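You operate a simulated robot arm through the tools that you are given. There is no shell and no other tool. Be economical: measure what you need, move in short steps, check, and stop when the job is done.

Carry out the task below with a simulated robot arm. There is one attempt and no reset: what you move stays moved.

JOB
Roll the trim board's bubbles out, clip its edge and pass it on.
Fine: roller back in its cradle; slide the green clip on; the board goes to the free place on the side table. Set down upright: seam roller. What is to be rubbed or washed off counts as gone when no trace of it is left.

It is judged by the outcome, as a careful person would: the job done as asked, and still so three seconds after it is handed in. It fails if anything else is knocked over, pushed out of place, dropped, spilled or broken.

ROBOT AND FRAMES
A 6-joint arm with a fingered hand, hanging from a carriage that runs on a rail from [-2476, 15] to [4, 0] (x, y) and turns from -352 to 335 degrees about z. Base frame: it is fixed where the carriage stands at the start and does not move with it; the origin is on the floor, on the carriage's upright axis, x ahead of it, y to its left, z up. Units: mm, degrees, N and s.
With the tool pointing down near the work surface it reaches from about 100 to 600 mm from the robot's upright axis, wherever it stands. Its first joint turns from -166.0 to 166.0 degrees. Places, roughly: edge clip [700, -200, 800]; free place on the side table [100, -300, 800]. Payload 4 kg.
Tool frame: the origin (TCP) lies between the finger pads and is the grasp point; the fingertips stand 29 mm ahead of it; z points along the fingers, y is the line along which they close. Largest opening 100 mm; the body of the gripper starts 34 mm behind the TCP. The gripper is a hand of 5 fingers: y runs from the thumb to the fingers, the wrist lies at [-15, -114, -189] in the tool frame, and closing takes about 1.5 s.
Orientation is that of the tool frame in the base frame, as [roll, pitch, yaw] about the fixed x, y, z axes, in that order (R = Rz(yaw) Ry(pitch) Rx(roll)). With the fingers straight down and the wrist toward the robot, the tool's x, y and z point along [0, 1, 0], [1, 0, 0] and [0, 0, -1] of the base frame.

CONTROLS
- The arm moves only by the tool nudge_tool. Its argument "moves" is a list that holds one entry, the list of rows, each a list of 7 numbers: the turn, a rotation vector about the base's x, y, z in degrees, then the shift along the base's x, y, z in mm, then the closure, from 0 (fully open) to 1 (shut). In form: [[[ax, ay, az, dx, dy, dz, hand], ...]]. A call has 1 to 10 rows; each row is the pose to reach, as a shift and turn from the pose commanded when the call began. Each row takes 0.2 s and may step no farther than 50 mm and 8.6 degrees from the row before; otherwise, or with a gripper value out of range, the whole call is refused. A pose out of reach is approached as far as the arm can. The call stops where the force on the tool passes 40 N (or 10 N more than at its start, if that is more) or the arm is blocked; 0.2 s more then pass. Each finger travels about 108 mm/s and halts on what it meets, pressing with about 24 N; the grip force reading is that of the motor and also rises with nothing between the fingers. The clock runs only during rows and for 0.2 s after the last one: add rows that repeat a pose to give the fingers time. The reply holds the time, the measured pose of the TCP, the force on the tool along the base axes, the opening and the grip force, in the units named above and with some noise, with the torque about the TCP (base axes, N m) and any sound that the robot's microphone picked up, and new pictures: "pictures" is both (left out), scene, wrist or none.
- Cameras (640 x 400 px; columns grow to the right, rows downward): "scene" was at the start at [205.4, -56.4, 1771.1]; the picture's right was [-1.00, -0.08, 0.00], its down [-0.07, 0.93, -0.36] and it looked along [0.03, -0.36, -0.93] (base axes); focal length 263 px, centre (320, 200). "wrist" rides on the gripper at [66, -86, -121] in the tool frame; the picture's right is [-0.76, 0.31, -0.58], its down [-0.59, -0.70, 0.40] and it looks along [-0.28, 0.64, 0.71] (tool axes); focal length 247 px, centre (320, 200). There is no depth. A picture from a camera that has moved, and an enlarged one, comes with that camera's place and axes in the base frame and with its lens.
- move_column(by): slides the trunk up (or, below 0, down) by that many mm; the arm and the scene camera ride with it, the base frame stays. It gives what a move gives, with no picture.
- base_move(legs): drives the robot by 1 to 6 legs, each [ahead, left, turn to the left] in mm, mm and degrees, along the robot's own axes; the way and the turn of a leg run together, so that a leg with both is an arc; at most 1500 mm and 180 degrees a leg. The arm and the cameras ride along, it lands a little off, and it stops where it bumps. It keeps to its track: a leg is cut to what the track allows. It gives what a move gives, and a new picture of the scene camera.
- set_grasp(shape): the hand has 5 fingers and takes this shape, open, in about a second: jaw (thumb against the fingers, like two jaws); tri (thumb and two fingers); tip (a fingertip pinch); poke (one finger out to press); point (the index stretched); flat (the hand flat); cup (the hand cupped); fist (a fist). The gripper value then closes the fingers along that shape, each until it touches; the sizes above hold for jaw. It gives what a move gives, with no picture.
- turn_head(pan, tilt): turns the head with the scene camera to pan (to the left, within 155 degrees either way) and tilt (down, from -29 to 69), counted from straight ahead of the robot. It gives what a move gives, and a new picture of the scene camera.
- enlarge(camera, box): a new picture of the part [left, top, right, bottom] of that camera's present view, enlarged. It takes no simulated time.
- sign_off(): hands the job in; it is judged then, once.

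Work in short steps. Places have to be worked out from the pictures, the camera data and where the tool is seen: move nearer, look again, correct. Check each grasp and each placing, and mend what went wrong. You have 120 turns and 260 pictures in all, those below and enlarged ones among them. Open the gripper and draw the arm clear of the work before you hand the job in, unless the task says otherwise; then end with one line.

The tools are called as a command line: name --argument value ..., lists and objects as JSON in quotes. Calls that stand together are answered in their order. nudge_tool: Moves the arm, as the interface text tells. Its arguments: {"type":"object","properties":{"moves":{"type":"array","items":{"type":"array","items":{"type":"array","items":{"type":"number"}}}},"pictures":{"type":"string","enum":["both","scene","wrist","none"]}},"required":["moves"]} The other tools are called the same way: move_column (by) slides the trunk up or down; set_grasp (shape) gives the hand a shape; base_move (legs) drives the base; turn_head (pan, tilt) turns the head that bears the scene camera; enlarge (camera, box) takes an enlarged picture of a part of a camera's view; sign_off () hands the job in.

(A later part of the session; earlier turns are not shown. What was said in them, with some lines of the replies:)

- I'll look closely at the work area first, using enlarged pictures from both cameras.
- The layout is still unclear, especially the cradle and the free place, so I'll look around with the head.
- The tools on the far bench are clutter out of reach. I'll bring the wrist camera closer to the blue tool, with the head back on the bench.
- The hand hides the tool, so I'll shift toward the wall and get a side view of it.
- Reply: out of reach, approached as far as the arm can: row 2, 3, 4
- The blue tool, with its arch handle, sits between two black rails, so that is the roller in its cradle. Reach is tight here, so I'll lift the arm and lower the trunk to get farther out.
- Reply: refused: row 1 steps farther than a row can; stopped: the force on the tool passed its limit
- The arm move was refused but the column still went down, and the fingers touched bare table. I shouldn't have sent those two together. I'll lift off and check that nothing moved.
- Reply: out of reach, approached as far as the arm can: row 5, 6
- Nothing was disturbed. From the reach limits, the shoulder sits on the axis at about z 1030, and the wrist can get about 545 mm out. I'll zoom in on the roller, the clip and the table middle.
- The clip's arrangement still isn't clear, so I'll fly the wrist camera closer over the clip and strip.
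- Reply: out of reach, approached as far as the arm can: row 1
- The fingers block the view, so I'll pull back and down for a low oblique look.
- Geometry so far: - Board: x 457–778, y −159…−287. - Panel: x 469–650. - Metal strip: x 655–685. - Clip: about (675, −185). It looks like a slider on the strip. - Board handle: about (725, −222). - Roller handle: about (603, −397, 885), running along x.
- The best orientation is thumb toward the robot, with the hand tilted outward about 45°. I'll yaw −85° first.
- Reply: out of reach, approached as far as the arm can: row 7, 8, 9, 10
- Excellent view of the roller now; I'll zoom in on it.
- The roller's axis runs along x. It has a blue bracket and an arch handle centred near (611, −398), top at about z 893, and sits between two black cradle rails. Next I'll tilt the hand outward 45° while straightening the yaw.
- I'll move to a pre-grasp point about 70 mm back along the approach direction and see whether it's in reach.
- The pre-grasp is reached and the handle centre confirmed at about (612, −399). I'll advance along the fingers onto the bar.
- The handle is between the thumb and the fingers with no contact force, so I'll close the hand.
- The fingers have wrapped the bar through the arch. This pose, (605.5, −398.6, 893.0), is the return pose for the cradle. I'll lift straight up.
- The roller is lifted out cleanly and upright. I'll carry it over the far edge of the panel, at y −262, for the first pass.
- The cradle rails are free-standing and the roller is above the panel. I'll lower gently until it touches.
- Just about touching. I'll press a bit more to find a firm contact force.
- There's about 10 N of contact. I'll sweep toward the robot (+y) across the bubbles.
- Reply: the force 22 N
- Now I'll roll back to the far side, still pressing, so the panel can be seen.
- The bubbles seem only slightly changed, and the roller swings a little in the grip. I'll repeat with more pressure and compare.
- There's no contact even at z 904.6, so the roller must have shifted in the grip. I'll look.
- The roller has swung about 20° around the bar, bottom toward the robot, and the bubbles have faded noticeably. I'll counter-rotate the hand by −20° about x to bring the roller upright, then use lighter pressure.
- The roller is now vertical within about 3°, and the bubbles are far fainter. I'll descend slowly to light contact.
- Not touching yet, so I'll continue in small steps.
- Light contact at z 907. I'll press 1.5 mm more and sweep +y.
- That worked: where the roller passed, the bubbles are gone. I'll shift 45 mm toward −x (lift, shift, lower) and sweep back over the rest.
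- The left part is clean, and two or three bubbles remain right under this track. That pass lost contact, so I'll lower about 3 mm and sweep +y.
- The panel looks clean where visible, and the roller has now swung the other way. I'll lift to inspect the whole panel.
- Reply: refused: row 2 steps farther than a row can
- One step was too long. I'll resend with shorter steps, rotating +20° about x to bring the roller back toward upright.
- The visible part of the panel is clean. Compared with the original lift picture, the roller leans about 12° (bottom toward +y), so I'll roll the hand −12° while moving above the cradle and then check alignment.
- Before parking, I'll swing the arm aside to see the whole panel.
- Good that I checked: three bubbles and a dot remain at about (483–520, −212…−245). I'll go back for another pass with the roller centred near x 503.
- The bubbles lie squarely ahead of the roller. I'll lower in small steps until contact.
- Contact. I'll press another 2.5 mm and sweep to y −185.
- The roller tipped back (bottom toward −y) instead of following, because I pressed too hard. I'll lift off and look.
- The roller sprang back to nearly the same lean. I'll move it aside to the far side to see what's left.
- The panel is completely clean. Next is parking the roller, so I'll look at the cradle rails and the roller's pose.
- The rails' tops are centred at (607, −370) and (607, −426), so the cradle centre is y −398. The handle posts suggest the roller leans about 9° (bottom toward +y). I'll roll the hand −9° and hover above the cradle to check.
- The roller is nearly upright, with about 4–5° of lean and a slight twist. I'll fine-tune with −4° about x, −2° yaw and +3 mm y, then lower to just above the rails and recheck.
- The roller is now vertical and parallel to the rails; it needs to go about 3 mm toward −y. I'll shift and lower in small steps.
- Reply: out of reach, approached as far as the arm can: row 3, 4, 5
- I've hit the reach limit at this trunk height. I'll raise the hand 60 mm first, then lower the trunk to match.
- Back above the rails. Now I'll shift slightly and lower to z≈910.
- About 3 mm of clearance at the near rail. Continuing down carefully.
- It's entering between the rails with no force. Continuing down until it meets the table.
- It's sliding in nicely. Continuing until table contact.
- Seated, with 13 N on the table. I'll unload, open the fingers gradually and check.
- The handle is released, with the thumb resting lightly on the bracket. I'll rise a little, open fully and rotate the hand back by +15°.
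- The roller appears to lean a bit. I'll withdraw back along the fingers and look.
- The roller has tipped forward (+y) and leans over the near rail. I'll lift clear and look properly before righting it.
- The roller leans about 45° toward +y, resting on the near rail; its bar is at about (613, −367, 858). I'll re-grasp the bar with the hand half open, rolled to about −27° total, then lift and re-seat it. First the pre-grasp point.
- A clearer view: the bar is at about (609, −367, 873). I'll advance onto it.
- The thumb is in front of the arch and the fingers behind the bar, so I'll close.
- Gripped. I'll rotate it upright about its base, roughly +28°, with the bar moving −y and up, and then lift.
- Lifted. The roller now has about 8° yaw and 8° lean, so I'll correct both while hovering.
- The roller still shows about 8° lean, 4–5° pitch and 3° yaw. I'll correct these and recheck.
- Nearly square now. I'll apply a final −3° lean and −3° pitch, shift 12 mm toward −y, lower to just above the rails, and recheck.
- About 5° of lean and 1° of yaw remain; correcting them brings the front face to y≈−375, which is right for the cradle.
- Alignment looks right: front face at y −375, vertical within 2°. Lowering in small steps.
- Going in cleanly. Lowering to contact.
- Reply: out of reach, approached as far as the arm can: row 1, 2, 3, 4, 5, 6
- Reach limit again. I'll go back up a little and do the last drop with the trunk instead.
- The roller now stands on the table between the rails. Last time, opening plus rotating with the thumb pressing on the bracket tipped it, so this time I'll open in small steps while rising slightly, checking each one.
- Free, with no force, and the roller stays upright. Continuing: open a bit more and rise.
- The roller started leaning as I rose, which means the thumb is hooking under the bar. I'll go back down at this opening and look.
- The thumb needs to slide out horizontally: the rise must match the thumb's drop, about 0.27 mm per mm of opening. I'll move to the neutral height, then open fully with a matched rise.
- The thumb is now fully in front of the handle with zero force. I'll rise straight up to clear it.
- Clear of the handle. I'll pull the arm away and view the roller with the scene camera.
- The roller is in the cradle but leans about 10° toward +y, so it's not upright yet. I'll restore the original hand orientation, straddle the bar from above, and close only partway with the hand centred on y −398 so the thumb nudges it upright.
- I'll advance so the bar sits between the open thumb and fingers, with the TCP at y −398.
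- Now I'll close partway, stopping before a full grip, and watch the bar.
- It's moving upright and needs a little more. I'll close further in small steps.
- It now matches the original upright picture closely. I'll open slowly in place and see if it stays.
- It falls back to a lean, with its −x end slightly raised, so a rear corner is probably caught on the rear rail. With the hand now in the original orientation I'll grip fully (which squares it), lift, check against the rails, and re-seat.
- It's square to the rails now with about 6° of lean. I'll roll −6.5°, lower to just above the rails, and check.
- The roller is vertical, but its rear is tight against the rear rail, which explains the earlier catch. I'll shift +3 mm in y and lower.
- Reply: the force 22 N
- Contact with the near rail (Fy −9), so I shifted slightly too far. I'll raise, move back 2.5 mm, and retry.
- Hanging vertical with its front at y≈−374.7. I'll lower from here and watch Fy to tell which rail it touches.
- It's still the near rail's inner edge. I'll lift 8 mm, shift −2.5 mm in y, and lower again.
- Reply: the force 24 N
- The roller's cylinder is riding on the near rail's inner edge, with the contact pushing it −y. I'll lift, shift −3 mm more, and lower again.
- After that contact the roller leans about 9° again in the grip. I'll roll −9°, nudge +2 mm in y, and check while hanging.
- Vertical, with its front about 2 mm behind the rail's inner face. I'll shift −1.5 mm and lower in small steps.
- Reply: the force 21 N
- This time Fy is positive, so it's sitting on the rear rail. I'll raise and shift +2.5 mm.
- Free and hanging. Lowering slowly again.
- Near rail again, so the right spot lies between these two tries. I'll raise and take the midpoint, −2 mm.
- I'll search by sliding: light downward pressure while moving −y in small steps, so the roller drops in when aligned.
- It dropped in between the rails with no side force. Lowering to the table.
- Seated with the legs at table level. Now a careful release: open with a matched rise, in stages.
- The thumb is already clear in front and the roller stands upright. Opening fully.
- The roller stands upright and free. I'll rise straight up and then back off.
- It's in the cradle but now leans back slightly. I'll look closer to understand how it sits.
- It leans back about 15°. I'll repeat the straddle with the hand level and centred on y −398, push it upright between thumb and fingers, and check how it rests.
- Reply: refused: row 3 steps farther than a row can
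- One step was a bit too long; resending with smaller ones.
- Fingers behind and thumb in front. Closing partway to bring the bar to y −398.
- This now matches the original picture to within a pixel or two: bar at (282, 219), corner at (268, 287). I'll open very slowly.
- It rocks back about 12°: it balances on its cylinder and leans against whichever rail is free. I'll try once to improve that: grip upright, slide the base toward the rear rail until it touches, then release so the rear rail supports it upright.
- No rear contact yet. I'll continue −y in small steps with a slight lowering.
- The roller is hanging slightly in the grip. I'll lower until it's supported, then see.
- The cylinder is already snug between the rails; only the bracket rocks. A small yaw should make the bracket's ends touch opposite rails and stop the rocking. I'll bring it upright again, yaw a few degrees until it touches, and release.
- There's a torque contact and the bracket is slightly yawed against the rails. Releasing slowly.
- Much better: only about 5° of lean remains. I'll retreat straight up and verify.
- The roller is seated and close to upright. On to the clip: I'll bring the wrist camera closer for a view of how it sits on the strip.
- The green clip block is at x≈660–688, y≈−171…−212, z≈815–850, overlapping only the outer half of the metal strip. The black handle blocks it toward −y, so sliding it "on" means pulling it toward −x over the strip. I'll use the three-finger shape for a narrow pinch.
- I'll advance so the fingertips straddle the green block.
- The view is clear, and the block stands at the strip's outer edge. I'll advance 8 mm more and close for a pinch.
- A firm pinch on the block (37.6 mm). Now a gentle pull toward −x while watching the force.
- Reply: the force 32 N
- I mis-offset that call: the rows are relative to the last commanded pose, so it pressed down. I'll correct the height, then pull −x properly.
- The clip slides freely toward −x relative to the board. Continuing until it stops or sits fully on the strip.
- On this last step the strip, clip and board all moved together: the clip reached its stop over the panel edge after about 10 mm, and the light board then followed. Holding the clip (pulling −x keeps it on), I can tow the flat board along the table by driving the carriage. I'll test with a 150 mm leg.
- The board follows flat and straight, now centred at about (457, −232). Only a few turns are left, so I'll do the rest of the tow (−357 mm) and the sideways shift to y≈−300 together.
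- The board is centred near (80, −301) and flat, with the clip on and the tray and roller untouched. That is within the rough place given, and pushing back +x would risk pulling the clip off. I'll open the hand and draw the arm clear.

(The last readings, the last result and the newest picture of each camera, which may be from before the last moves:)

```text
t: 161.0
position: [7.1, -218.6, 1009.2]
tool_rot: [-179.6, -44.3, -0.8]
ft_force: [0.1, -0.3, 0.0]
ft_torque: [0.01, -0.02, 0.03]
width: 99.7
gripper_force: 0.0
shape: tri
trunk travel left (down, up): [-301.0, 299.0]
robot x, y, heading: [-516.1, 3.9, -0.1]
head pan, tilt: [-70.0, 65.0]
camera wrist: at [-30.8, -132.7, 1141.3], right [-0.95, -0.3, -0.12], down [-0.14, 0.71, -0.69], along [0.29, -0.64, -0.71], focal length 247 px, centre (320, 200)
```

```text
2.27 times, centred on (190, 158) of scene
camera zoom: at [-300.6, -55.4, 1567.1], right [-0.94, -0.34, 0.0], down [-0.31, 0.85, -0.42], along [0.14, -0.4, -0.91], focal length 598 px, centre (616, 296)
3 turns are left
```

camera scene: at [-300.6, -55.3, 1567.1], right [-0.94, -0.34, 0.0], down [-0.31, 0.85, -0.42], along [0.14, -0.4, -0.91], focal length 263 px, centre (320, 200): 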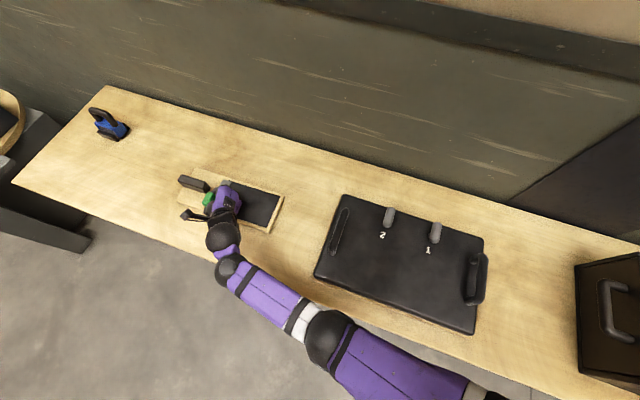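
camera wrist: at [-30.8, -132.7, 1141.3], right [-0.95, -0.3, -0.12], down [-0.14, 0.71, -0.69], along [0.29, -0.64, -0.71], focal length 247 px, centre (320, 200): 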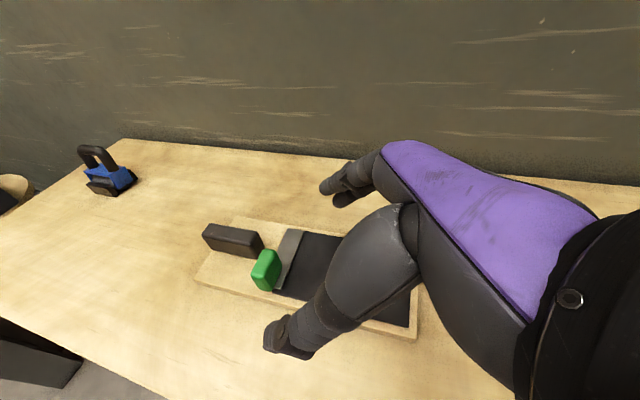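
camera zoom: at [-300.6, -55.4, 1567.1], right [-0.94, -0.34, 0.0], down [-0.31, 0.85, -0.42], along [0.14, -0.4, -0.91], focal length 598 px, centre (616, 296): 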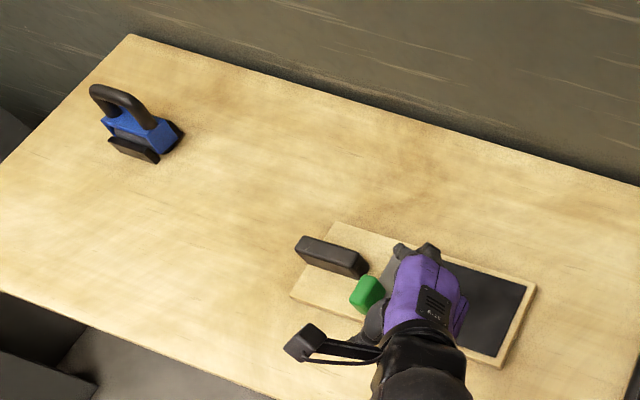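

The strip and clip now sit over the panel's edge, the board lies flat and the roller is in its cradle. I'll raise the arm well clear and take one last look.

nudge_tool --moves '[[[0, 0, 0, -30, 20, 25, 0], [0, 0, 0, -60, 40, 50, 0], [0, 0, 0, -95, 60, 70, 0], [0, 0, 0, -130, 80, 80, 0], [0, 0, 0, -130, 80, 80, 0]]]' --pictures "scene"

enlarge --camera "scene" --box '[80, 70, 300, 246]'

```text
t: 162.2
position: [-108.8, -195.4, 993.3]
tool_rot: [180.0, -44.4, -0.5]
ft_force: [-0.7, 0.4, -0.2]
ft_torque: [0.03, -0.03, -0.04]
width: 99.7
gripper_force: 0.0
shape: tri
out of reach, approached as far as the arm can: row 1, 2, 3, 4, 5
trunk travel left (down, up): [-301.0, 299.0]
robot x, y, heading: [-523.1, 4.8, -0.1]
head pan, tilt: [-70.0, 65.0]
camera scene: at [-300.6, -55.3, 1567.1], right [-0.94, -0.34, 0.0], down [-0.31, 0.85, -0.42], along [0.14, -0.4, -0.91], focal length 263 px, centre (320, 200)
```

scene: 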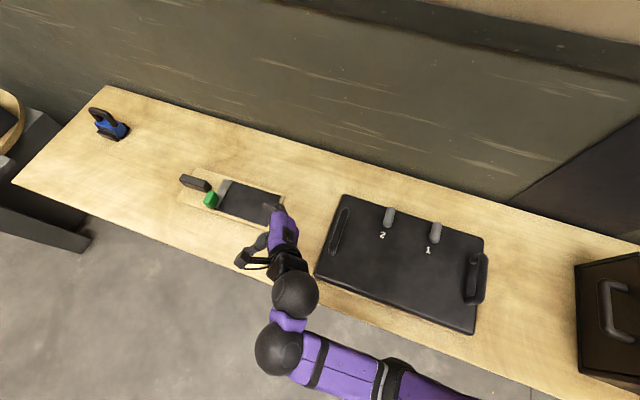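

```text
2.27 times, centred on (190, 158) of scene
camera zoom: at [-300.6, -55.3, 1567.1], right [-0.94, -0.34, 0.0], down [-0.31, 0.85, -0.42], along [0.14, -0.4, -0.91], focal length 598 px, centre (616, 296)
2 turns are left
```

zoom: 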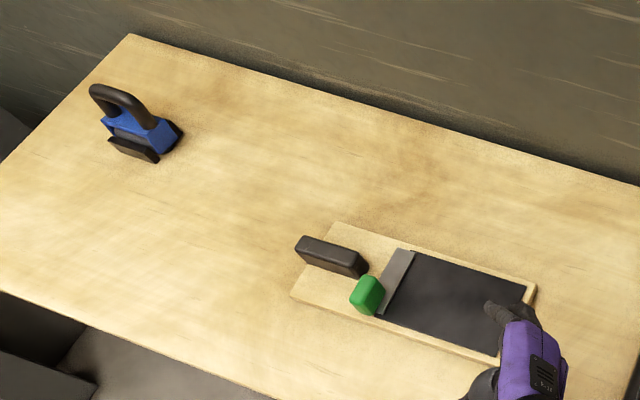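

The panel is clean, the clip sits against the panel edge, the board lies flat at its place, the roller stands in its cradle and the hand is open and clear. Handing in.

sign_off

```text
The job is handed in.
```

I handed the job in: the trim board's bubbles are rolled out, its green clip is slid on to its stop, and the board lies flat on the side table about 20 mm short of the given spot in x. The roller is back in its cradle with a slight lean of about 5°; it tipped over twice while I was putting it back, and I re-seated it each time.
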